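You operate a simulated robot arm through the tools that you are given. There is no shell and no other tool. Be economical: measure what you need, move in short steps, check, and stop when the job is done.

You run a simulated robot arm. Do the job below in one go: nothing can be reset, and whatever is moved stays where it is left.

TASK
Put things in order on the dining table. At the end: the blue glass is in the grey small tub; the cream tall vase stands where the yellow piece of cake stood; the red apple is in the green bowl; the yellow piece of cake from the dining table stands where the blue glass stood; the green herb shaker (marked "HERBS") stands where the red apple stood; whatever was shut is shut again. Leave all else as you found it, and nothing knocked over.

The check looks at the end state, three seconds after you hand in, the way a careful person would. Anything else that was tipped, shoved, dropped, spilled or broken makes it a failure.

THE ROBOT
A 5-joint arm with a two-finger parallel gripper, fixed in place. Base frame: the origin is at the foot of the arm, x ahead of it, y to its left, z up; the work surface is at about z = 0. Units: mm, rad, N and s.
With the tool pointing down near the work surface it reaches from about 260 to 680 mm from the base axis. Its first joint turns from -1.152 to 1.152 rad. The tool tilts only in the upright plane through the base axis and itself; it spins freely about its own axis. Payload 2.9 kg.
The TCP is the grasp point between the finger pads, 30 mm short of the fingertips. In the tool frame z runs along the fingers and y along their closing line. The gripper opens to 110 mm. The fingers are 20 mm wide and 10 mm thick; the gripper's body (48 by 112 mm) begins 55 mm behind the TCP.
Orientation is that of the tool frame in the base frame, as a unit quaternion [x, y, z, w]. With the fingers straight down and closing along the base's y, the tool's x points along the base's -x, its y along +y and its z along -z.

THE INTERFACE
- The arm moves only by the tool nudge_tool. Its argument "rows" is a list that holds one entry, the list of rows, each a list of 7 numbers: the turn, a rotation vector about the tool's x, y, z in rad, then the shift along the tool's x, y, z in mm, then the gripper command, from -1 (shut) to 1 (fully open), values between in proportion. In form: [[[ax, ay, az, x, y, z, claw], ...]]. A call has 1 to 8 rows; each row is the pose to reach, as a shift and turn from the pose commanded when the call began, along the tool's axes at that moment. Each row takes 0.2 s and may step no farther than 50 mm and 0.15 rad from the row before; otherwise, or with a gripper value out of range, the whole call is refused. A pose out of reach is approached as far as the arm can. The call stops where the force on the tool passes 40 N (or 10 N more than at its start, if that is more) or the arm is blocked; 0.2 s more then pass. Each finger travels about 108 mm/s and halts on what it meets, pressing with about 33 N; the grip force reading is that of the motor and also rises with nothing between the fingers. The clock runs only during rows and for 0.2 s after the last one: add rows that repeat a pose to give the fingers time. The reply holds the time, the measured pose of the TCP, the force on the tool along the base axes, the opening and the grip force, in the units named above and with some noise, with the torque about the TCP (base axes, N m) and any sound that the robot's microphone picked up.
- Cameras (640 x 400 px; columns grow to the right, rows downward): "scene" is fixed at [48.9, -467.4, 604]; the picture's right is [0.60, -0.80, 0.00], its down [-0.44, -0.33, -0.84] and it looks along [0.67, 0.50, -0.55] (base axes); focal length 310 px, centre (320, 200). "wrist" rides on the gripper at [72, 17, -103] in the tool frame; the picture's right is [-0.23, 0.97, 0.00], its down [-0.76, -0.18, -0.62] and it looks along [-0.61, -0.14, 0.78] (tool axes); focal length 222 px, centre (320, 200). There is no depth. A picture from a camera that has moved, and an enlarged one, comes with that camera's place and axes in the base frame and with its lens.
- capture(camera): a new picture of that camera. The clock stands still meanwhile.
- zoom(camera, box): a new picture of the part [left, top, right, bottom] of that camera's present view, enlarged. The clock stands still meanwhile.
- hand_in(): hands the job in; it is judged then, once.

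Work in short steps. Places have to be worked out from the pictures, the camera data and where the tool is seen: move nearer, look again, correct. Check each grasp and each placing, and mend what went wrong. You have 120 turns and 76 pictures in all, those below and enlarged ones among them. Open the gripper and draw the arm clear of the work before you hand the job in, unless the task says otherwise; then end with one line.

The tools are called after ">>>" as name(argument=value, ...) on one line, values as JSON. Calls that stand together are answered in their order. nudge_tool: Moves the arm, as the interface text tells. Its arguments: {"type":"object","properties":{"rows":{"type":"array"}},"required":["rows"]} The other tools are called the same way: capture (camera) takes a picture; zoom (camera, box) takes an enlarged picture of a part of a camera's view; hand_in () hands the job in.

At the start:

```text
time_s: 0.0
tcp_pos: [415.3, 50.5, 349.3]
ee_rot: [0.001, 1.0, 0.0, -0.001]
contact_force: [-1.2, 0.0, 0.7]
wrist_torque: [0.02, 0.0, 0.0]
finger_gap: 110.0
grip_force: 0.0
```

scene: 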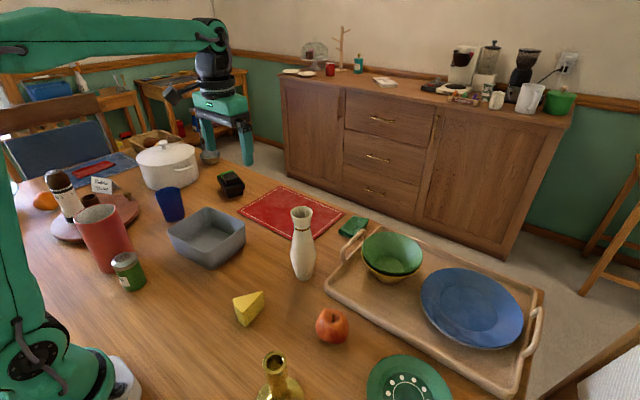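
wrist: 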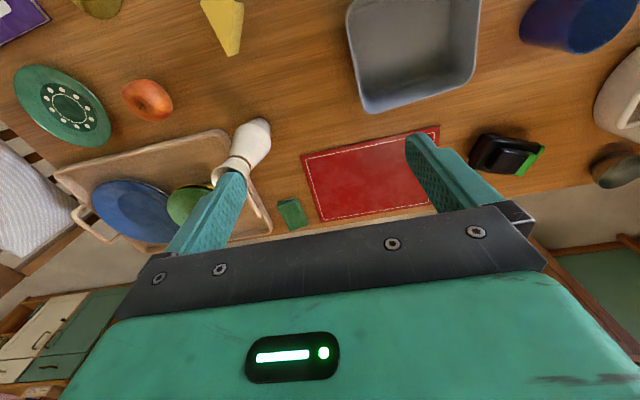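

I'll take closer looks at the objects first; rough positions from the scene picture: glass (408,389), tub (401,197), vase (475,-95), cake (313,-73), apple (380,-252), shaker (201,239), bowl (646,-258).

>>> zoom(camera="scene", box=[40, 130, 260, 300])

>>> zoom(camera="scene", box=[210, 190, 450, 390])

```text
2.35 times, centred on (150, 215) of scene
camera zoom: at [48.9, -467.4, 604.0], right [0.6, -0.8, 0.0], down [-0.44, -0.33, -0.84], along [0.67, 0.5, -0.55], focal length 729 px, centre (720, 165)
```

zoom: 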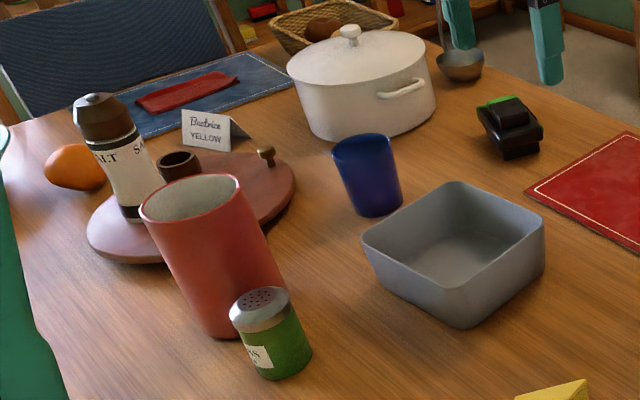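

```text
2.00 times, centred on (330, 290) of scene
camera zoom: at [48.9, -467.4, 604.0], right [0.6, -0.8, 0.0], down [-0.44, -0.33, -0.84], along [0.67, 0.5, -0.55], focal length 620 px, centre (300, 20)
```

zoom: 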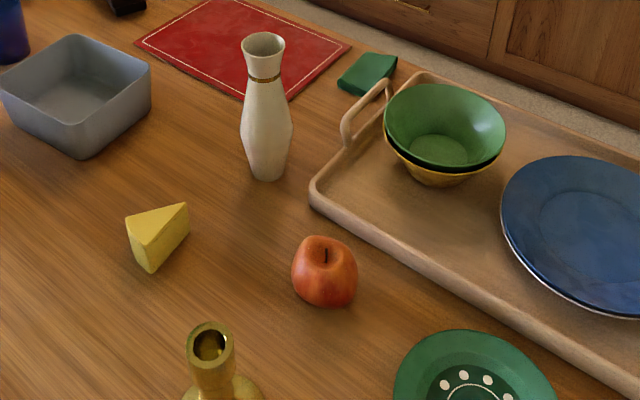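

Everything is as estimated: glass base near (415,395), tub centre near (411,194). I move toward the glass at height with a 45° spin, and look again with the wrist camera.

>>> nudge_tool(rows=[[[0, 0, -0.112, 8, 40, 7, 1], [0, 0, -0.224, 16, 80, 14, 1], [0, 0, -0.336, 24, 120, 21, 1], [0, 0, -0.449, 32, 160, 28, 1], [0, 0, -0.561, 40, 200, 35, 1], [0, 0, -0.673, 48, 240, 42, 1], [0, 0, -0.785, 55, 280, 49, 1]]])

>>> capture(camera="wrist")

>>> capture(camera="scene")

```text
time_s: 1.6
tcp_pos: [360.4, 330.0, 298.9]
ee_rot: [-0.384, 0.923, 0.0, 0.0]
contact_force: [-0.4, -0.5, -0.7]
wrist_torque: [0.02, -0.01, 0.01]
finger_gap: 110.0
grip_force: 0.0
```

```text
71 pictures are left
camera wrist: at [295.5, 290.3, 401.3], right [-0.53, 0.85, 0.0], down [0.66, 0.41, 0.62], along [0.53, 0.33, -0.78], focal length 222 px, centre (320, 200)
```

wrist: 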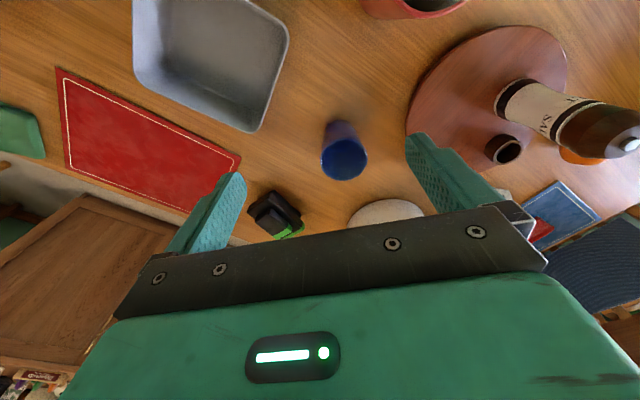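

```text
70 pictures are left
```

scene: 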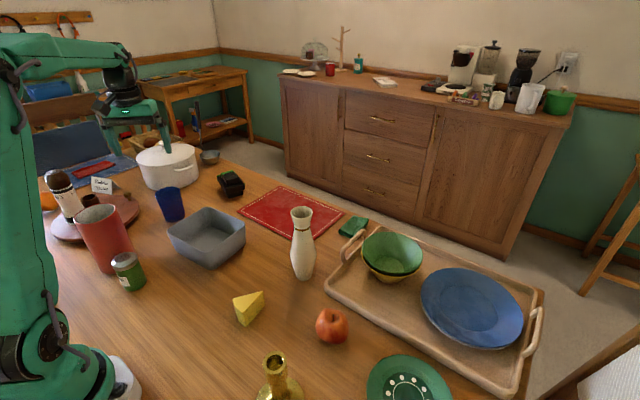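

The wrist view puts the glass near (413,403). I move above it at z=200 and check alignment.

>>> nudge_tool(rows=[[[0, 0, 0, -30, 5, 33, 1], [0, 0, 0, -60, 10, 66, 1], [0, 0, 0, -88.4, 14.8, 99, 1]]])

>>> capture(camera="wrist")

>>> zoom(camera="scene", box=[90, 120, 250, 240])

```text
time_s: 2.4
tcp_pos: [410.8, 404.6, 200.4]
ee_rot: [-0.383, 0.924, 0.001, 0.0]
contact_force: [0.3, -0.5, -0.4]
wrist_torque: [-0.03, 0.05, 0.02]
finger_gap: 110.2
grip_force: 0.1
```

```text
69 pictures are left
camera wrist: at [346.4, 365.4, 302.9], right [-0.53, 0.85, 0.0], down [0.66, 0.41, 0.62], along [0.53, 0.33, -0.78], focal length 222 px, centre (320, 200)
```

wrist: 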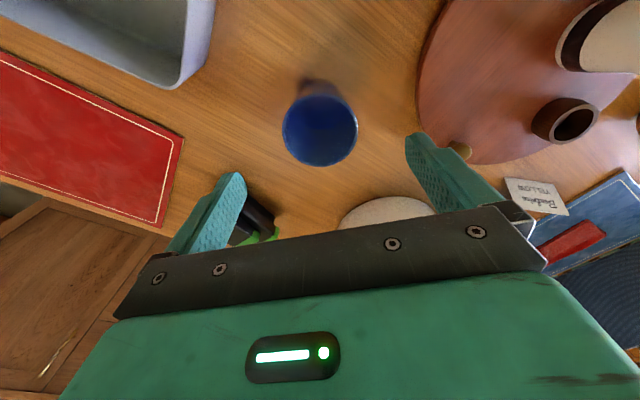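

```text
3.33 times, centred on (170, 180) of scene
camera zoom: at [48.9, -467.4, 604.0], right [0.6, -0.8, 0.0], down [-0.44, -0.33, -0.84], along [0.67, 0.5, -0.55], focal length 1033 px, centre (820, 267)
```

zoom: 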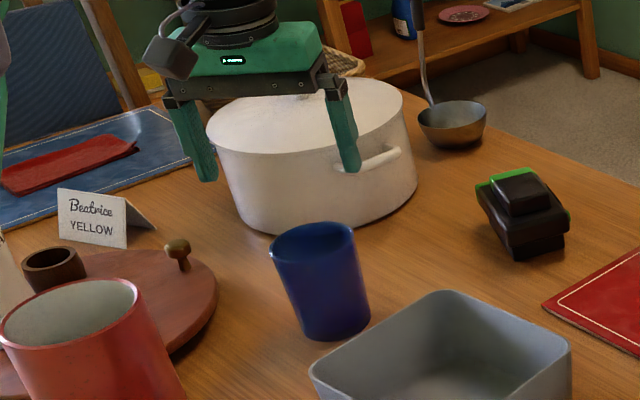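

The glass rim sits under the fingers, about 3–4 mm ahead. I correct, go down to z=60 and close.

>>> nudge_tool(rows=[[[0, 0, 0, -4, 0, 45, 1], [0, 0, 0, -4, 0, 90, 1], [0, 0, 0, -4, 0, 125, 1], [0, 0, 0, -4, 0, 140, 1], [0, 0, 0, -4, 0, 140, 0], [0, 0, 0, -4, 0, 140, -1], [0, 0, 0, -4, 0, 140, -1]]])

>>> capture(camera="wrist")

>>> zoom(camera="scene", box=[90, 120, 250, 240])

```text
time_s: 4.0
tcp_pos: [415.4, 404.3, 59.3]
ee_rot: [-0.383, 0.924, -0.001, 0.001]
contact_force: [-0.5, 0.8, -0.9]
wrist_torque: [0.0, -0.04, -0.01]
finger_gap: 71.6
grip_force: 33.0
```

```text
67 pictures are left
camera wrist: at [350.1, 365.3, 163.1], right [-0.53, 0.85, 0.0], down [0.66, 0.41, 0.62], along [0.53, 0.33, -0.78], focal length 222 px, centre (320, 200)
```

wrist: 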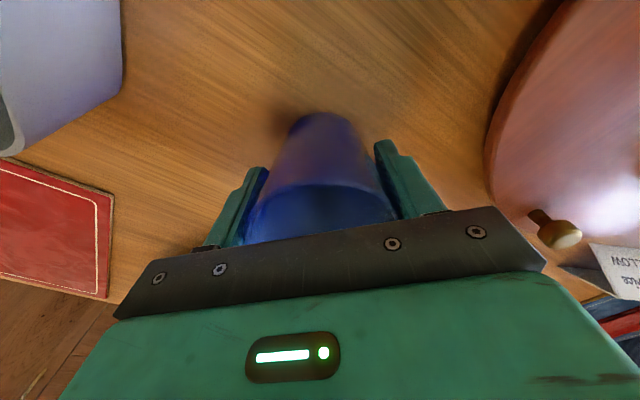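

```text
3.33 times, centred on (170, 180) of scene
camera zoom: at [48.9, -467.3, 604.1], right [0.6, -0.8, 0.0], down [-0.44, -0.33, -0.84], along [0.67, 0.5, -0.55], focal length 1033 px, centre (820, 267)
```

zoom: 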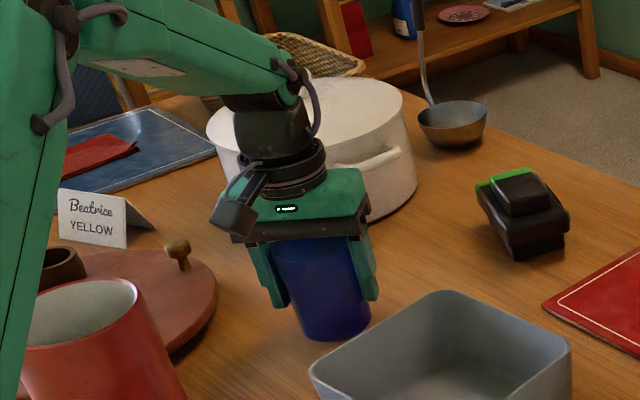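

Grasped (gap 71.6); the glass's spot is (415,404). I lift 120 mm and carry it above the tub.

>>> nudge_tool(rows=[[[0, 0, 0, 0, 0, -40, -1], [0, 0, 0, 0, 0, -85, -1], [0, 0, 0, 0, 0, -125, -1], [0, 0, 0, 30, -29, -125, -1], [0, 0, 0, 61, -58, -125, -1], [0, 0, 0, 91, -88, -125, -1], [0, 0, 0, 121, -117, -125, -1], [0, 0, 0, 151, -146, -125, -1]]])

>>> capture(camera="wrist")

>>> zoom(camera="scene", box=[130, 140, 290, 280])

```text
time_s: 5.8
tcp_pos: [411.6, 198.2, 185.9]
ee_rot: [-0.383, 0.924, 0.0, 0.0]
contact_force: [0.4, 0.5, -2.4]
wrist_torque: [-0.01, 0.02, -0.01]
finger_gap: 71.0
grip_force: 33.5
```

```text
65 pictures are left
camera wrist: at [345.5, 158.6, 287.8], right [-0.53, 0.85, 0.0], down [0.66, 0.41, 0.62], along [0.53, 0.33, -0.78], focal length 222 px, centre (320, 200)
```

wrist: 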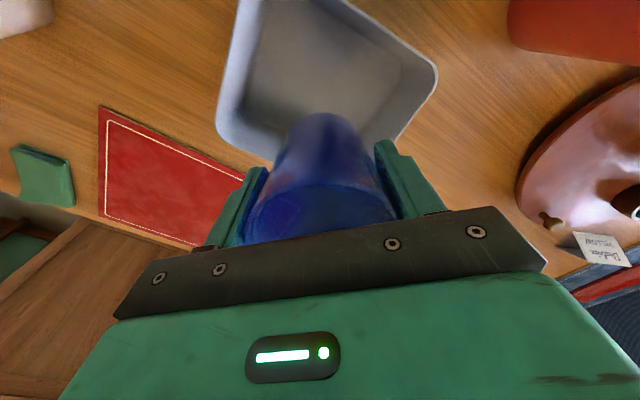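

```text
2.86 times, centred on (210, 210) of scene
camera zoom: at [48.9, -467.3, 604.1], right [0.6, -0.8, 0.0], down [-0.44, -0.33, -0.84], along [0.67, 0.5, -0.55], focal length 885 px, centre (634, 171)
```

zoom: 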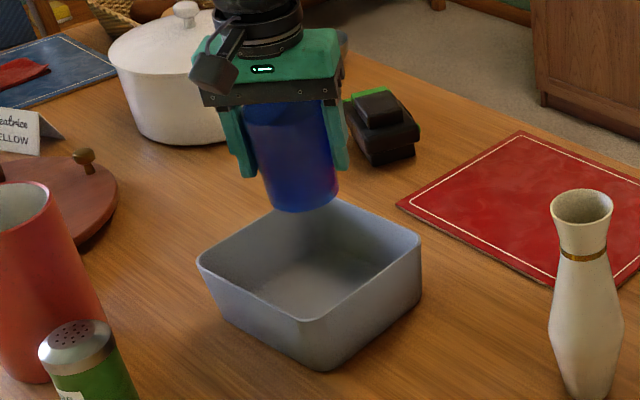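

Tub spans about x 330–480, y 105–275, centre ≈(408,190), rim ≈65 high. I shift a little and lower the glass until near the floor.

>>> nudge_tool(rows=[[[0, 0, 0, 8, -3, 30, -1], [0, 0, 0, 8, -3, 65, -1], [0, 0, 0, 8, -3, 95, -1], [0, 0, 0, 8, -3, 112, -1], [0, 0, 0, 8, -3, 117, -1], [0, 0, 0, 8, -3, 120, -1]]])

>>> zoom(camera="scene", box=[130, 140, 290, 280])

```text
time_s: 7.2
tcp_pos: [409.9, 191.1, 65.6]
ee_rot: [-0.382, 0.924, 0.0, 0.001]
contact_force: [-1.3, -1.6, 3.5]
wrist_torque: [-0.02, 0.01, -0.02]
finger_gap: 71.3
grip_force: 33.0
```

```text
2.86 times, centred on (210, 210) of scene
camera zoom: at [48.9, -467.4, 604.0], right [0.6, -0.8, 0.0], down [-0.44, -0.33, -0.84], along [0.67, 0.5, -0.55], focal length 885 px, centre (634, 171)
```

zoom: 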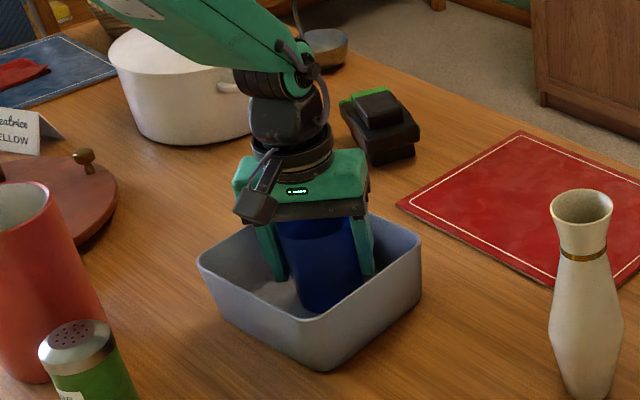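

Force rose (+3.5 N from −2.4): the glass rests on the floor. I open part way and draw straight up.

>>> nudge_tool(rows=[[[0, 0, 0, 0, 0, 0, 0.5], [0, 0, 0, 0, 0, 0, 0.7], [0, 0, 0, 0, 0, -30, 0.7], [0, 0, 0, 0, 0, -75, 0.7], [0, 0, 0, 0, 0, -120, 0.7], [0, 0, 0, 0, 0, -165, 1]]])

>>> zoom(camera="scene", box=[130, 140, 290, 280])

```text
time_s: 8.6
tcp_pos: [406.9, 188.4, 231.0]
ee_rot: [-0.382, 0.924, 0.0, -0.001]
contact_force: [-0.7, -0.5, 1.2]
wrist_torque: [-0.01, 0.03, 0.01]
finger_gap: 110.3
grip_force: 0.0
```

```text
2.86 times, centred on (210, 210) of scene
camera zoom: at [48.9, -467.4, 604.0], right [0.6, -0.8, 0.0], down [-0.44, -0.33, -0.84], along [0.67, 0.5, -0.55], focal length 885 px, centre (634, 171)
```

zoom: 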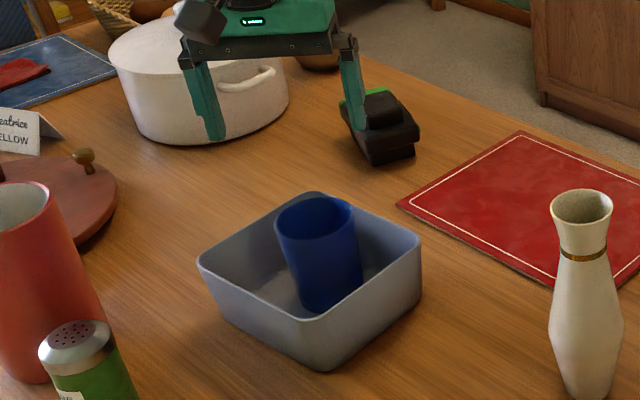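

The glass stands in the tub. Next the cake: I move above and behind it with the spin taken back.

>>> nudge_tool(rows=[[[0, 0, 0.098, 34, -12.5, 0, 1], [0, 0, 0.196, 68, -25, 0, 1], [0, 0, 0.294, 102, -37, 0, 1], [0, 0, 0.392, 136, -50, 0, 1], [0, 0, 0.49, 170, -62, 0, 1], [0, 0, 0.588, 204, -75, 0, 1], [0, 0, 0.686, 238, -87, 0, 1], [0, 0, 0.785, 270, -100, 0, 1]]])

>>> capture(camera="wrist")

>>> zoom(camera="scene", box=[210, 270, 290, 340])

```text
time_s: 10.4
tcp_pos: [288.7, -72.0, 231.5]
ee_rot: [0.0, 1.0, 0.0, 0.001]
contact_force: [-0.2, 0.0, 0.2]
wrist_torque: [-0.01, -0.04, 0.01]
finger_gap: 110.2
grip_force: 0.0
```

```text
61 pictures are left
camera wrist: at [213.9, -55.6, 334.3], right [0.23, 0.97, 0.0], down [0.76, -0.18, 0.62], along [0.61, -0.14, -0.78], focal length 222 px, centre (320, 200)
```

wrist: 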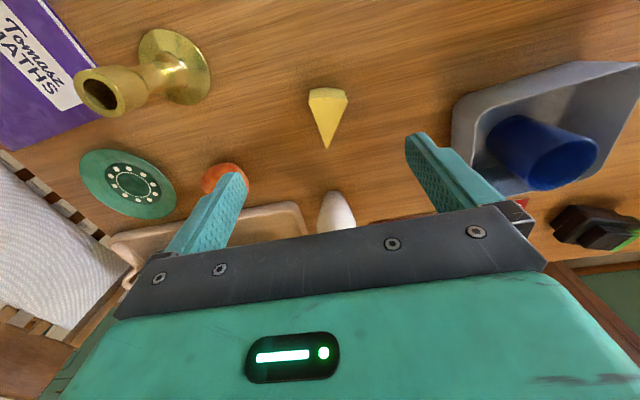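

```text
5.71 times, centred on (250, 305) of scene
camera zoom: at [48.9, -467.3, 604.0], right [0.6, -0.8, 0.0], down [-0.44, -0.33, -0.84], along [0.67, 0.5, -0.55], focal length 1771 px, centre (720, -400)
```

zoom: 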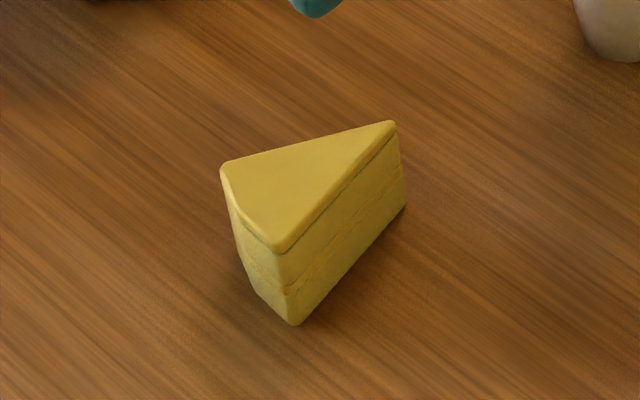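

The wedge's back face runs about (285,-87)–(291,-44) and its tip is near (349,-80), height ~48. I'll grip along its length (back face to tip): spin by ~76° above it.

>>> nudge_tool(rows=[[[0, 0, -0.147, -4, 0, 8, 1], [0, 0, -0.294, -8, 0, 16, 1], [0, 0, -0.441, -12, 0, 24, 1], [0, 0, -0.588, -16, 0, 32, 1], [0, 0, -0.735, -20, 0, 40, 1], [0, 0, -0.882, -24, 0, 48, 1], [0, 0, -1.029, -28, 0, 56, 1], [0, 0, -1.176, -29, -1, 64, 1]]])

>>> nudge_tool(rows=[[[0, 0, -0.149, 0, 0, 25, 1], [0, 0, -0.149, 0, 0, 40, 1]]])

>>> capture(camera="wrist")

>>> zoom(camera="scene", box=[190, 220, 330, 340])

```text
time_s: 12.2
tcp_pos: [317.7, -73.3, 167.4]
ee_rot: [-0.556, 0.831, 0.0, 0.0]
contact_force: [0.5, 0.5, 0.2]
wrist_torque: [0.03, 0.02, -0.02]
finger_gap: 109.7
grip_force: 0.0
```

```text
time_s: 12.8
tcp_pos: [316.0, -72.7, 126.2]
ee_rot: [-0.615, 0.788, 0.0, 0.0]
contact_force: [0.2, 0.2, -1.0]
wrist_torque: [0.01, -0.04, -0.01]
finger_gap: 110.0
grip_force: 0.0
```

```text
59 pictures are left
camera wrist: at [280.4, -138.6, 229.7], right [-0.89, 0.46, 0.0], down [0.36, 0.7, 0.62], along [0.28, 0.55, -0.78], focal length 222 px, centre (320, 200)
```

wrist: 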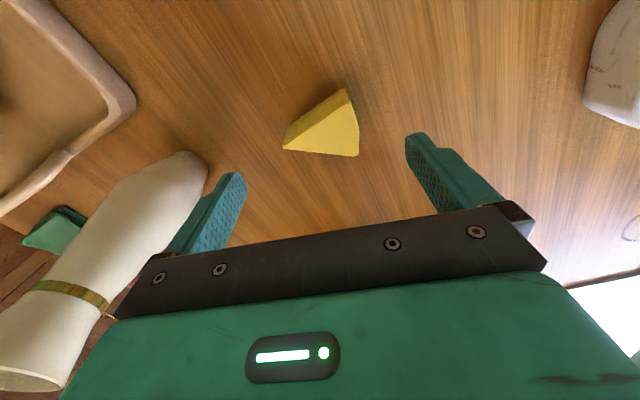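

```text
3.33 times, centred on (260, 280) of scene
camera zoom: at [48.9, -467.4, 604.0], right [0.6, -0.8, 0.0], down [-0.44, -0.33, -0.84], along [0.67, 0.5, -0.55], focal length 1033 px, centre (520, -67)
```

zoom: 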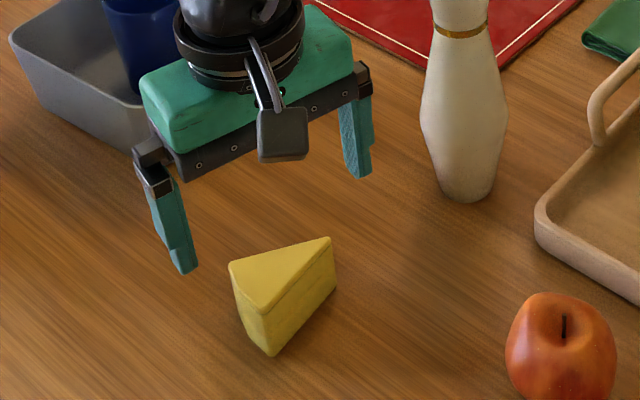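

The wedge is centred between the fingers along its length. I go down to z≈37 and close.

>>> nudge_tool(rows=[[[0, 0, 0, 0, 0, 40, 1], [0, 0, 0, 0, 0, 75, 1], [0, 0, 0, 0, 0, 89, 1], [0, 0, 0, 0, 0, 89, 0.4], [0, 0, 0, 0, 0, 89, 0.2], [0, 0, 0, 0, 0, 89, -0.2], [0, 0, 0, 0, 0, 89, -1], [0, 0, 0, 0, 0, 89, -1]]])

>>> capture(camera="wrist")

>>> zoom(camera="scene", box=[190, 220, 330, 340])

```text
time_s: 14.6
tcp_pos: [317.3, -74.4, 37.5]
ee_rot: [-0.614, 0.789, 0.0, 0.0]
contact_force: [0.0, -0.4, 0.0]
wrist_torque: [0.0, 0.01, -0.02]
finger_gap: 71.6
grip_force: 7.9
```

```text
57 pictures are left
camera wrist: at [281.3, -140.0, 141.2], right [-0.89, 0.46, 0.0], down [0.36, 0.7, 0.62], along [0.28, 0.55, -0.78], focal length 222 px, centre (320, 200)
```

wrist: 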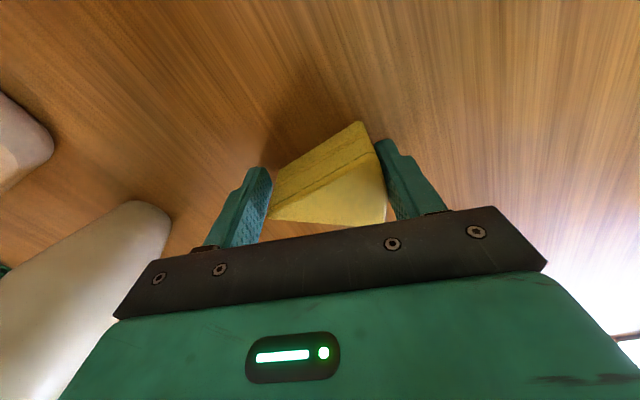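

```text
3.33 times, centred on (260, 280) of scene
camera zoom: at [48.9, -467.4, 604.0], right [0.6, -0.8, 0.0], down [-0.44, -0.33, -0.84], along [0.67, 0.5, -0.55], focal length 1033 px, centre (520, -67)
```

zoom: 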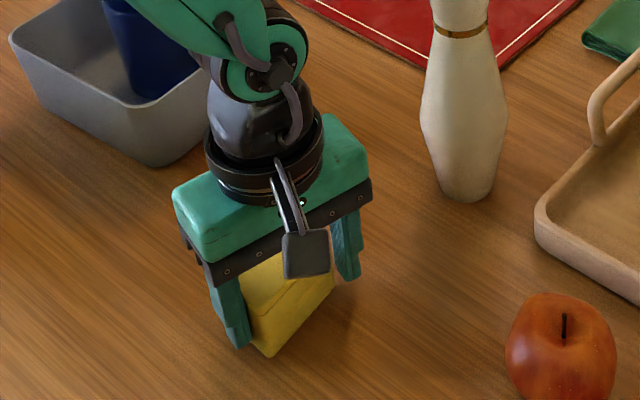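

The gap is 71.6 with low force so far; I give the fingers more time.

>>> nudge_tool(rows=[[[0, 0, 0, 0, 0, 0, -1], [0, 0, 0, 0, 0, 0, -1]]])

>>> capture(camera="wrist")

```text
time_s: 15.2
tcp_pos: [317.8, -73.4, 38.4]
ee_rot: [-0.615, 0.788, 0.0, 0.0]
contact_force: [-0.3, 0.2, -0.1]
wrist_torque: [-0.03, 0.0, 0.02]
finger_gap: 71.6
grip_force: 7.6
```

```text
55 pictures are left
camera wrist: at [281.3, -140.0, 141.2], right [-0.89, 0.46, 0.0], down [0.36, 0.7, 0.62], along [0.28, 0.55, -0.78], focal length 222 px, centre (320, 200)
```

wrist: 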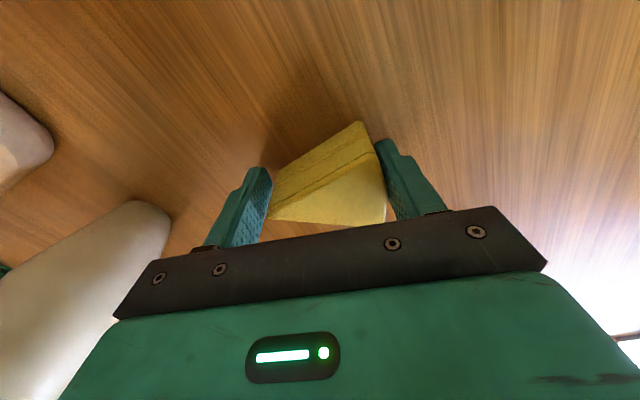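

Stable at 7.6 N (soft cake, it seems). I lift it 25 mm and check that it holds.

>>> nudge_tool(rows=[[[0, 0, 0, 0, 0, -8, -1], [0, 0, 0, 0, 0, -16, -1], [0, 0, 0, 0, 0, -25, -1]]])

>>> capture(camera="wrist")

>>> zoom(camera="scene", box=[190, 220, 330, 340])

```text
time_s: 16.0
tcp_pos: [317.6, -73.9, 62.7]
ee_rot: [-0.615, 0.789, -0.001, 0.0]
contact_force: [0.6, 0.1, -2.0]
wrist_torque: [-0.01, -0.04, 0.01]
finger_gap: 71.8
grip_force: 8.3
```

```text
54 pictures are left
camera wrist: at [280.9, -140.2, 165.4], right [-0.89, 0.46, 0.0], down [0.36, 0.7, 0.62], along [0.28, 0.55, -0.78], focal length 222 px, centre (320, 200)
```

wrist: 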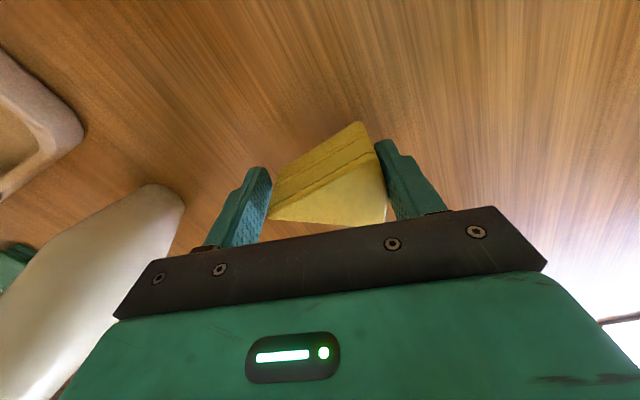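

```text
3.33 times, centred on (260, 280) of scene
camera zoom: at [48.9, -467.4, 604.0], right [0.6, -0.8, 0.0], down [-0.44, -0.33, -0.84], along [0.67, 0.5, -0.55], focal length 1033 px, centre (520, -67)
```

zoom: 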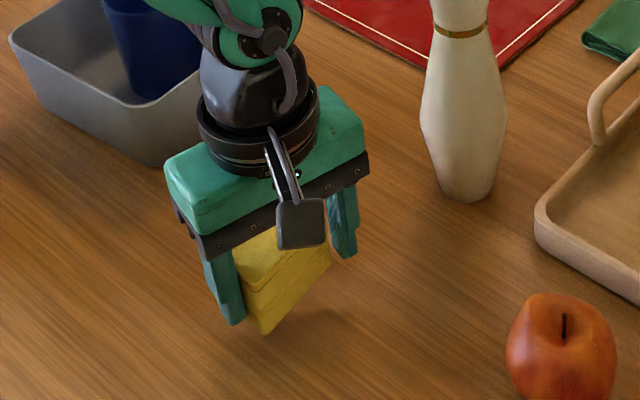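

Held well. I raise it by 125 mm and carry it across above the tub toward the glass's old spot.

>>> nudge_tool(rows=[[[0, 0, 0, 0, 0, -42, -1], [0, 0, 0, 0, 0, -85, -1], [0, 0, 0, 0, 0, -127, -1], [0, 0, 0, -48, 1.3, -127, -1], [0, 0, 0, -96, 2.6, -127, -1], [0, 0, 0, -144, 3.9, -127, -1], [0, 0, 0, -192, 5.2, -127, -1], [0, 0, 0, -240, 6.5, -127, -1]]])

>>> nudge_tool(rows=[[[0, 0, 0, -48, 1.3, 0, -1], [0, 0, 0, -96, 2.6, 0, -1], [0, 0, 0, -144, 3.9, 0, -1], [0, 0, 0, -192, 5.2, 0, -1], [0, 0, 0, -230, 6.5, 0, -1], [0, 0, 0, -247, 6.5, 0, -1], [0, 0, 0, -247, 6.5, 0, -1]]])

>>> zoom(camera="scene", box=[90, 110, 270, 260])

```text
time_s: 17.8
tcp_pos: [369.1, 161.4, 192.2]
ee_rot: [-0.615, 0.788, 0.0, 0.0]
contact_force: [1.1, 0.1, -0.5]
wrist_torque: [-0.03, -0.02, 0.02]
finger_gap: 71.8
grip_force: 7.7
```

```text
time_s: 19.4
tcp_pos: [421.3, 403.9, 190.7]
ee_rot: [-0.615, 0.789, -0.001, 0.0]
contact_force: [-0.4, 0.2, -2.0]
wrist_torque: [0.0, 0.0, 0.03]
finger_gap: 71.7
grip_force: 7.9
```

```text
2.67 times, centred on (180, 185) of scene
camera zoom: at [48.9, -467.3, 604.1], right [0.6, -0.8, 0.0], down [-0.44, -0.33, -0.84], along [0.67, 0.5, -0.55], focal length 826 px, centre (693, 240)
```

zoom: 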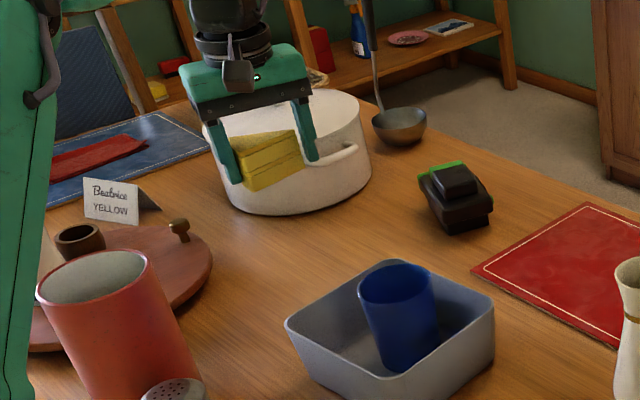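

Cake hangs over the spot. I lower it to the grasp height (TCP z≈38.5), then check contact.

>>> nudge_tool(rows=[[[0, 0, 0, 0, 0, 45, -1], [0, 0, 0, 0, 0, 90, -1], [0, 0, 0, 0, 0, 130, -1], [0, 0, 0, 0, 0, 146, -1], [0, 0, 0, 0, 0, 150, -1], [0, 0, 0, 0, 0, 152.5, -1]]])

>>> zoom(camera="scene", box=[90, 110, 270, 260])

```text
time_s: 20.8
tcp_pos: [422.7, 402.4, 37.9]
ee_rot: [-0.615, 0.789, 0.0, 0.0]
contact_force: [-0.6, 0.8, -1.6]
wrist_torque: [0.0, -0.01, 0.01]
finger_gap: 71.6
grip_force: 7.6
```

```text
2.67 times, centred on (180, 185) of scene
camera zoom: at [48.9, -467.3, 604.1], right [0.6, -0.8, 0.0], down [-0.44, -0.33, -0.84], along [0.67, 0.5, -0.55], focal length 826 px, centre (693, 240)
```

zoom: 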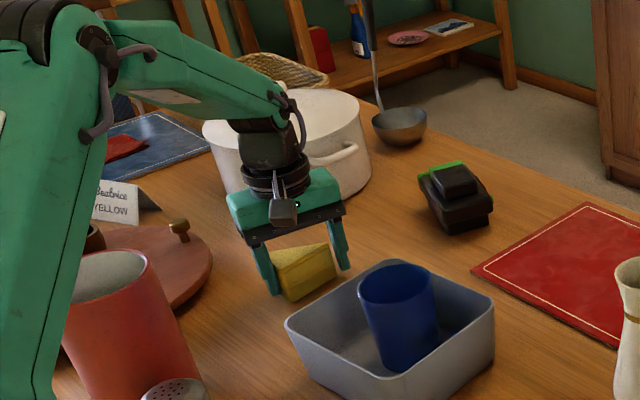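

Practically at the table. I lower 1 mm more, release gently and retreat upward.

>>> nudge_tool(rows=[[[0, 0, 0, 0, 0, 1, -1], [0, 0, 0, 0, 0, 1, 0.5], [0, 0, 0, 0, 0, 1, 0.8], [0, 0, 0, 0, 0, 1, 0.8], [0, 0, 0, 0, 0, -40, 0.8], [0, 0, 0, 0, 0, -85, 0.8], [0, 0, 0, 0, 0, -130, 1], [0, 0, 0, 0, 0, -170, 1]]])

>>> zoom(camera="scene", box=[90, 110, 270, 260])

>>> zoom(camera="scene", box=[210, 190, 450, 390])

```text
time_s: 22.6
tcp_pos: [423.0, 401.5, 206.3]
ee_rot: [-0.615, 0.789, 0.0, 0.0]
contact_force: [0.1, -0.6, 0.1]
wrist_torque: [-0.01, 0.03, 0.03]
finger_gap: 110.1
grip_force: 0.2
```

```text
2.67 times, centred on (180, 185) of scene
camera zoom: at [48.9, -467.4, 604.0], right [0.6, -0.8, 0.0], down [-0.44, -0.33, -0.84], along [0.67, 0.5, -0.55], focal length 826 px, centre (693, 240)
```

zoom: 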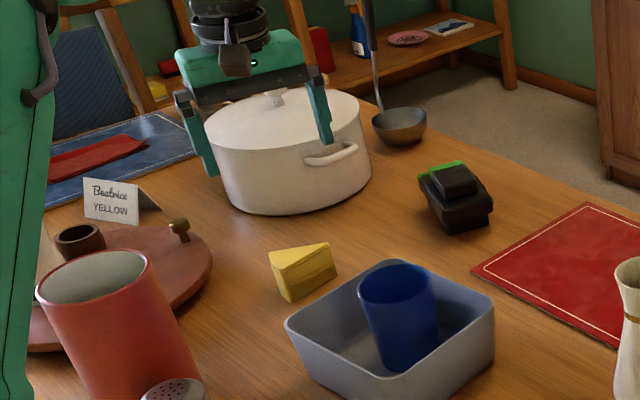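

```text
2.00 times, centred on (330, 290) of scene
camera zoom: at [48.9, -467.4, 604.0], right [0.6, -0.8, 0.0], down [-0.44, -0.33, -0.84], along [0.67, 0.5, -0.55], focal length 620 px, centre (300, 20)
```

zoom: 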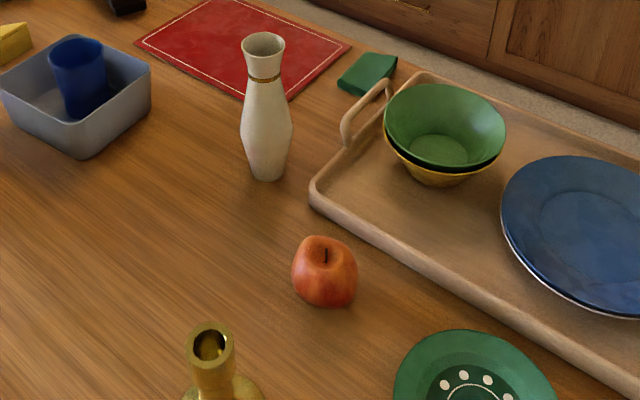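

Cake stands at the old glass spot. Next the vase at about (470,-100), ~207 mm tall with a ~40 mm neck near z=160: I go above it at z=290.

>>> nudge_tool(rows=[[[0, 0, 0, 43, -15, -14, 1], [0, 0, 0, 86, -30, -28, 1], [0, 0, 0, 129, -45, -42, 1], [0, 0, 0, 172, -60, -56, 1], [0, 0, 0, 215, -75, -70, 1], [0, 0, 0, 258, -91, -84, 1]]])

>>> nudge_tool(rows=[[[0, 0, 0, 43, -15, 0, 1], [0, 0, 0, 86, -30, 0, 1], [0, 0, 0, 129, -45, 0, 1], [0, 0, 0, 172, -60, 0, 1], [0, 0, 0, 216, -76, 0, 1]]])

>>> capture(camera="wrist")

>>> zoom(camera="scene", box=[240, 120, 380, 290])

```text
time_s: 24.0
tcp_pos: [447.5, 127.4, 290.7]
ee_rot: [-0.616, 0.787, 0.0, 0.0]
contact_force: [-0.3, 0.3, 0.1]
wrist_torque: [0.02, 0.06, 0.0]
finger_gap: 110.2
grip_force: 0.0
```

```text
time_s: 25.2
tcp_pos: [468.7, -98.5, 292.1]
ee_rot: [-0.616, 0.788, 0.001, 0.0]
contact_force: [0.3, -0.1, -0.1]
wrist_torque: [-0.01, -0.02, 0.01]
finger_gap: 110.2
grip_force: 0.1
```

```text
48 pictures are left
camera wrist: at [433.2, -164.8, 394.9], right [-0.89, 0.46, 0.0], down [0.36, 0.7, 0.62], along [0.28, 0.55, -0.78], focal length 222 px, centre (320, 200)
```

wrist: 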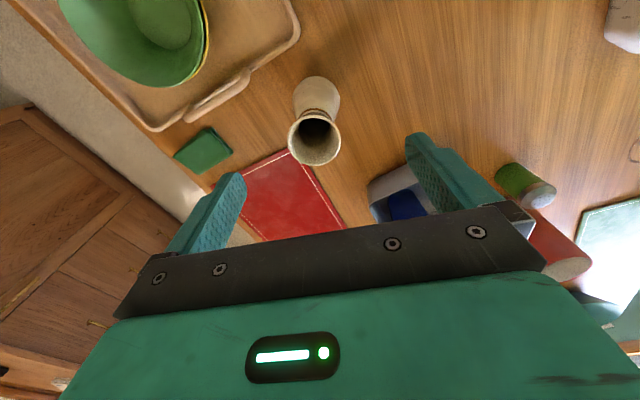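

```text
2.35 times, centred on (310, 205) of scene
camera zoom: at [48.9, -467.3, 604.0], right [0.6, -0.8, 0.0], down [-0.44, -0.33, -0.84], along [0.67, 0.5, -0.55], focal length 729 px, centre (344, 188)
```

zoom: 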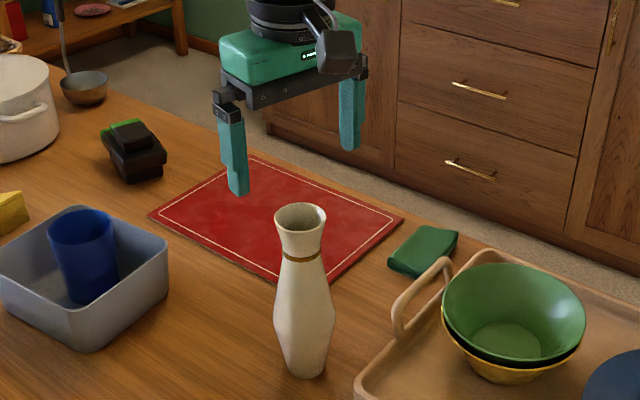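

Vase axis measured at about (472,-98), rim at ~205. I descend to z=163 (body just clears the rim) and close on the neck.

>>> nudge_tool(rows=[[[0, 0, 0, -1, -3.4, 40, 1], [0, 0, 0, -1, -3.4, 80, 1], [0, 0, 0, -1, -3.4, 115, 1], [0, 0, 0, -1, -3.4, 128, 1], [0, 0, 0, -1, -3.4, 128, 0.3], [0, 0, 0, -1, -3.4, 128, -0.1], [0, 0, 0, -1, -3.4, 128, -1], [0, 0, 0, -1, -3.4, 128, -1]]])

>>> capture(camera="wrist")

>>> zoom(camera="scene", box=[240, 150, 380, 290])

```text
time_s: 27.0
tcp_pos: [472.1, -100.8, 163.5]
ee_rot: [-0.616, 0.788, 0.0, 0.0]
contact_force: [0.1, 0.7, 0.2]
wrist_torque: [-0.02, -0.05, 0.01]
finger_gap: 48.5
grip_force: 32.6
```

```text
46 pictures are left
camera wrist: at [436.3, -165.3, 267.0], right [-0.89, 0.46, 0.0], down [0.36, 0.7, 0.62], along [0.28, 0.55, -0.78], focal length 222 px, centre (320, 200)
```

wrist: 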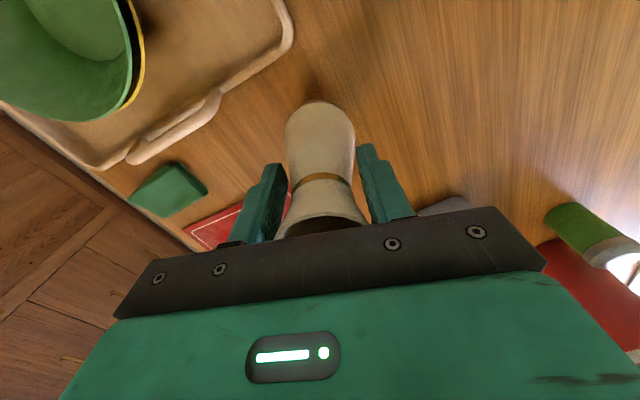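

```text
2.86 times, centred on (310, 220) of scene
camera zoom: at [48.9, -467.4, 604.0], right [0.6, -0.8, 0.0], down [-0.44, -0.33, -0.84], along [0.67, 0.5, -0.55], focal length 885 px, centre (349, 143)
```

zoom: 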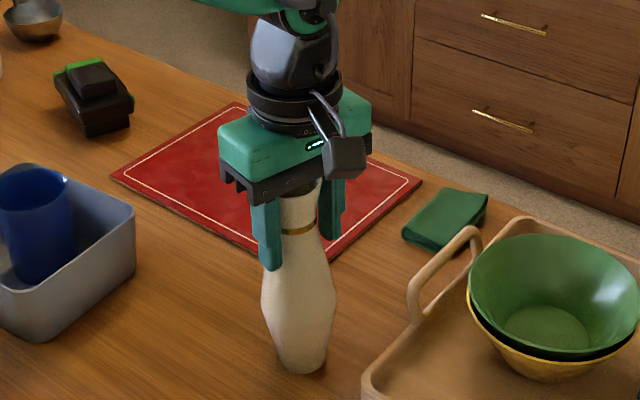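

Closed at 48.5 mm with 33 N. I lift 30 mm and look.

>>> nudge_tool(rows=[[[0, 0, 0, 0, 0, -10, -1], [0, 0, 0, 0, 0, -20, -1], [0, 0, 0, 0, 0, -35, -1]]])

>>> zoom(camera="scene", box=[240, 150, 380, 290])

```text
time_s: 27.8
tcp_pos: [472.0, -98.2, 197.7]
ee_rot: [-0.615, 0.788, -0.001, 0.0]
contact_force: [0.5, -0.2, -2.6]
wrist_torque: [0.0, 0.04, -0.02]
finger_gap: 48.0
grip_force: 32.9
```

```text
2.86 times, centred on (310, 220) of scene
camera zoom: at [48.9, -467.4, 604.0], right [0.6, -0.8, 0.0], down [-0.44, -0.33, -0.84], along [0.67, 0.5, -0.55], focal length 885 px, centre (349, 143)
```

zoom: 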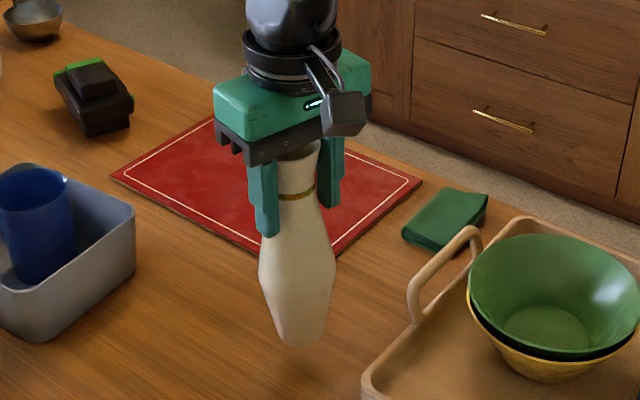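

Vase hangs upright. I carry it to the cake's old spot (310,-72) and lower it.

>>> nudge_tool(rows=[[[0, 0, 0, 3.5, 40, 0, -1], [0, 0, 0, 7, 81, 0, -1], [0, 0, 0, 10.6, 122, 0, -1], [0, 0, 0, 14.2, 155, 0, -1], [0, 0, 0, 14.2, 163.3, 0, -1], [0, 0, 0, 14.2, 163.3, 15, -1], [0, 0, 0, 14.2, 163.3, 28, -1], [0, 0, 0, 14.2, 163.3, 33, -1]]])

>>> zoom(camera="scene", box=[180, 200, 340, 350])

```text
time_s: 29.6
tcp_pos: [309.6, -72.8, 164.3]
ee_rot: [-0.615, 0.789, 0.0, 0.0]
contact_force: [0.9, 0.9, -3.4]
wrist_torque: [-0.04, 0.0, -0.01]
finger_gap: 48.4
grip_force: 32.3
```

```text
2.67 times, centred on (260, 275) of scene
camera zoom: at [48.9, -467.4, 604.0], right [0.6, -0.8, 0.0], down [-0.44, -0.33, -0.84], along [0.67, 0.5, -0.55], focal length 826 px, centre (480, 0)
```

zoom: 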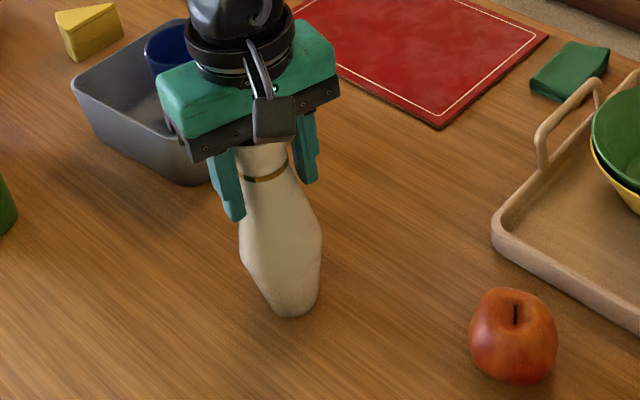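

Base over (311,-70), nearly down. I lower until contact in 0.5–1 mm steps.

>>> nudge_tool(rows=[[[0, 0, 0, 0, 0, 0.7, -1], [0, 0, 0, 0, 0, 1.4, -1], [0, 0, 0, 0, 0, 1.4, -1]]])

```text
time_s: 30.4
tcp_pos: [311.7, -71.4, 164.5]
ee_rot: [-0.615, 0.788, -0.001, 0.0]
contact_force: [-1.5, 0.5, 7.5]
wrist_torque: [0.27, 0.4, 0.0]
finger_gap: 48.4
grip_force: 32.7
```

Contact (+7.5 N). I open slowly and go straight up.

>>> nudge_tool(rows=[[[0, 0, 0, 0, 0, -0.7, -1], [0, 0, 0, 0, 0, -0.7, 0], [0, 0, 0, 0, 0, -0.7, 0.4], [0, 0, 0, 0, 0, -0.7, 0.8], [0, 0, 0, 0, 0, -0.7, 1], [0, 0, 0, 0, 0, -40, 1], [0, 0, 0, 0, 0, -85, 1], [0, 0, 0, 0, 0, -120, 1]]])

>>> capture(camera="scene")

```text
time_s: 32.2
tcp_pos: [310.9, -71.7, 284.2]
ee_rot: [-0.615, 0.789, 0.001, 0.0]
contact_force: [-0.6, 0.4, -0.5]
wrist_torque: [0.0, -0.01, -0.02]
finger_gap: 110.0
grip_force: 0.1
```

```text
42 pictures are left
```

scene: 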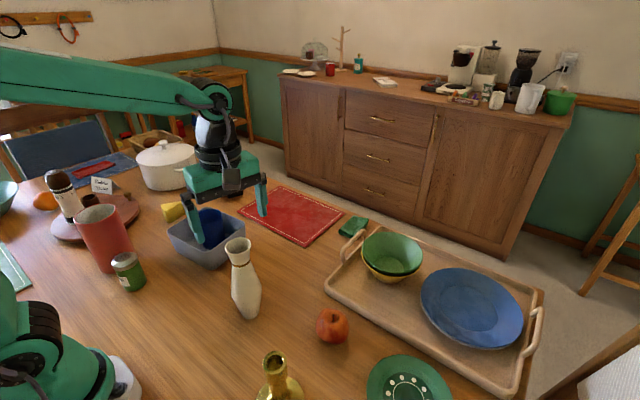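

The vase stands at the cake's old spot. Now the apple near (379,-252): I move beside it while spinning so the camera looks radially outward.

>>> nudge_tool(rows=[[[0, 0, 0.147, 18, -11.5, 0, 1], [0, 0, 0.294, 36, -23, 0, 1], [0, 0, 0.441, 54, -34.5, 0, 1], [0, 0, 0.588, 72, -46, 0, 1], [0, 0, 0.735, 91, -57.5, 8, 1], [0, 0, 0.882, 109, -69, 16, 1], [0, 0, 1.029, 127, -80.5, 24, 1], [0, 0, 1.176, 145, -92, 32, 1]]])

>>> nudge_tool(rows=[[[0, 0, 0.147, 0, 0, 15, 1], [0, 0, 0.294, 0, 0, 30, 1], [0, 0, 0.441, 0, 0, 45, 1], [0, 0, 0.588, 0, 0, 60, 1], [0, 0, 0.735, 0, 0, 75, 1]]])

>>> capture(camera="wrist")

```text
time_s: 34.0
tcp_pos: [365.2, -235.4, 252.1]
ee_rot: [-0.074, 0.997, 0.0, 0.001]
contact_force: [-0.3, 0.0, 0.3]
wrist_torque: [-0.02, 0.03, 0.03]
finger_gap: 109.9
grip_force: 0.1
```

```text
time_s: 35.2
tcp_pos: [365.8, -235.7, 176.5]
ee_rot: [0.29, 0.957, 0.0, 0.0]
contact_force: [-0.1, -0.4, -0.2]
wrist_torque: [-0.02, 0.0, 0.01]
finger_gap: 109.9
grip_force: 0.1
```

```text
41 pictures are left
camera wrist: at [313.3, -180.8, 279.1], right [0.73, 0.68, 0.0], down [0.53, -0.57, 0.62], along [0.43, -0.45, -0.78], focal length 222 px, centre (320, 200)
```

wrist: 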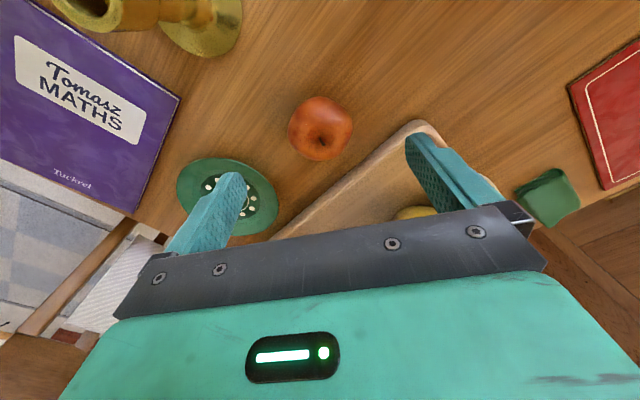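

Apple at about (378,-249), near the finger plane. I correct, lower to z=48 and close.

>>> nudge_tool(rows=[[[0, 0, 0, -18, -3, 35, 1], [0, 0, 0, -18, -3, 75, 1], [0, 0, 0, -18, -3, 110, 1], [0, 0, 0, -18, -3, 128.5, 1], [0, 0, 0, -18, -3, 128.5, 0.4], [0, 0, 0, -18, -3, 128.5, 0], [0, 0, 0, -18, -3, 128.5, -1], [0, 0, 0, -18, -3, 128.5, -1]]])

>>> capture(camera="wrist")

>>> zoom(camera="scene", box=[270, 240, 410, 370])

```text
time_s: 37.0
tcp_pos: [380.0, -247.2, 48.5]
ee_rot: [0.289, 0.957, 0.0, 0.0]
contact_force: [0.3, 0.2, -0.5]
wrist_torque: [0.02, -0.03, 0.04]
finger_gap: 68.3
grip_force: 32.9
```

```text
40 pictures are left
camera wrist: at [326.8, -193.4, 151.3], right [0.73, 0.69, 0.0], down [0.54, -0.57, 0.62], along [0.43, -0.45, -0.78], focal length 222 px, centre (320, 200)
```

wrist: 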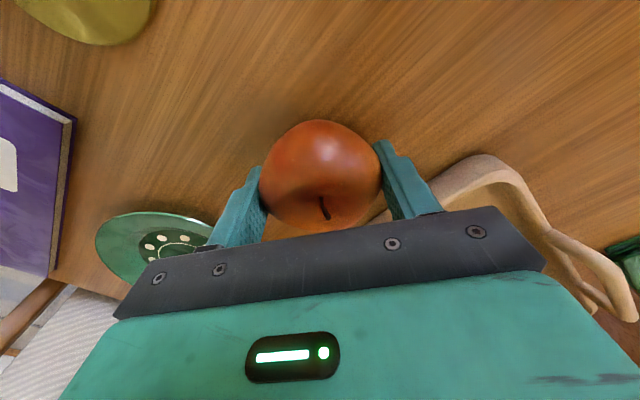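

```text
3.08 times, centred on (340, 305) of scene
camera zoom: at [48.9, -467.4, 604.0], right [0.6, -0.8, 0.0], down [-0.44, -0.33, -0.84], along [0.67, 0.5, -0.55], focal length 954 px, centre (258, -123)
```

zoom: 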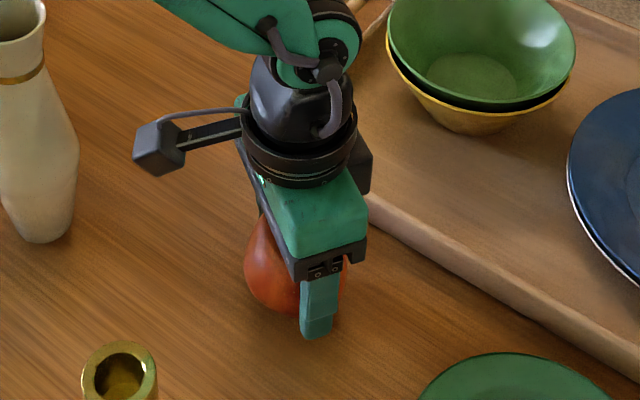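

Apple gripped; its spot is (380,-248). I lift it 160 mm and move toward the bowl, keeping the tool radial.

>>> nudge_tool(rows=[[[0, 0, 0, 0, 0, -40, -1], [0, 0, 0, 0, 0, -80, -1], [0, 0, 0, 0, 0, -120, -1], [0, 0, 0, 0, 0, -160, -1], [0, 0, -0.041, -33, 18, -160, -1], [0, 0, -0.082, -66, 36.5, -160, -1], [0, 0, -0.123, -99, 55, -160, -1], [0, 0, -0.164, -131.5, 73, -160, -1]]])

>>> capture(camera="wrist")

>>> zoom(camera="scene", box=[300, 180, 460, 320])

```text
time_s: 38.8
tcp_pos: [530.4, -259.9, 209.5]
ee_rot: [0.208, 0.978, 0.0, 0.001]
contact_force: [0.5, -0.2, -1.7]
wrist_torque: [0.01, -0.01, 0.0]
finger_gap: 68.3
grip_force: 33.3
```

```text
38 pictures are left
camera wrist: at [468.2, -214.4, 311.3], right [0.61, 0.8, 0.0], down [0.62, -0.47, 0.62], along [0.5, -0.38, -0.78], focal length 222 px, centre (320, 200)
```

wrist: 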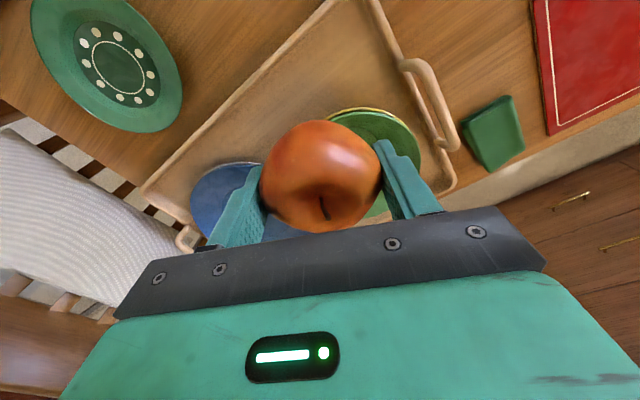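

```text
2.86 times, centred on (380, 250) of scene
camera zoom: at [48.8, -467.4, 604.0], right [0.6, -0.8, 0.0], down [-0.44, -0.33, -0.84], along [0.67, 0.5, -0.55], focal length 885 px, centre (149, 57)
```

zoom: 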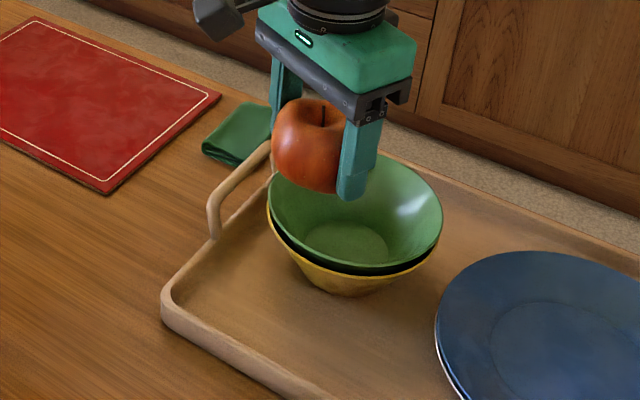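

Bowl centre estimated (605,-270), rim z≈85, floor ≈36. I move above it at this height and check reach.

>>> nudge_tool(rows=[[[0, 0, 0, -36, 11, 0, -1], [0, 0, 0, -72.6, 21.4, 0, -1], [0, 0, 0, -72.6, 21.4, 20, -1], [0, 0, 0, -72.6, 21.4, 40, -1]]])

>>> capture(camera="wrist")

>>> zoom(camera="scene", box=[300, 160, 460, 300])

```text
time_s: 39.8
tcp_pos: [602.8, -269.3, 168.6]
ee_rot: [0.209, 0.978, 0.0, 0.0]
contact_force: [0.0, -0.6, -2.1]
wrist_torque: [-0.02, -0.02, -0.02]
finger_gap: 68.1
grip_force: 32.9
out of reach, approached as far as the arm can: row 2
```

```text
36 pictures are left
camera wrist: at [542.1, -224.5, 272.4], right [0.61, 0.8, 0.0], down [0.62, -0.47, 0.62], along [0.5, -0.38, -0.78], focal length 222 px, centre (320, 200)
```

wrist: 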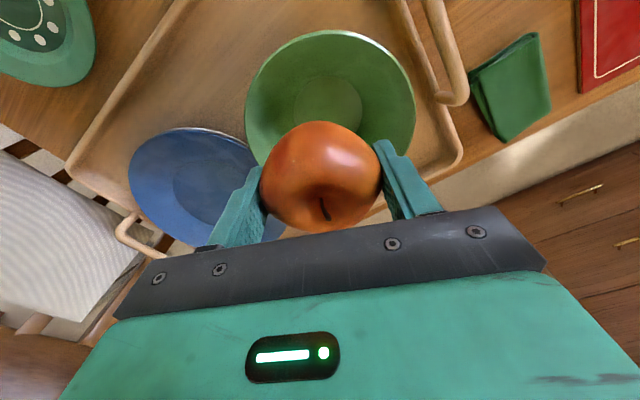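

```text
2.86 times, centred on (380, 230) of scene
camera zoom: at [48.9, -467.4, 604.0], right [0.6, -0.8, 0.0], down [-0.44, -0.33, -0.84], along [0.67, 0.5, -0.55], focal length 885 px, centre (149, 114)
```

zoom: 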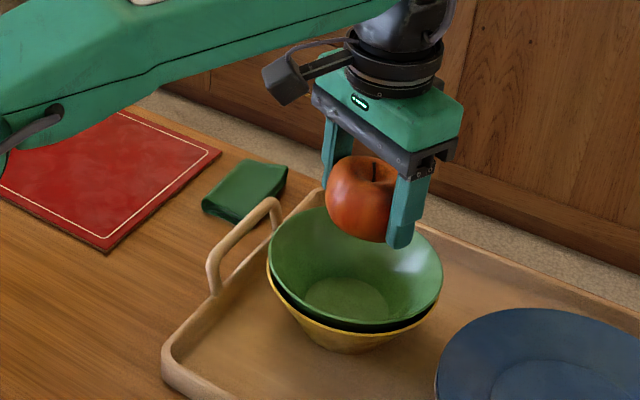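

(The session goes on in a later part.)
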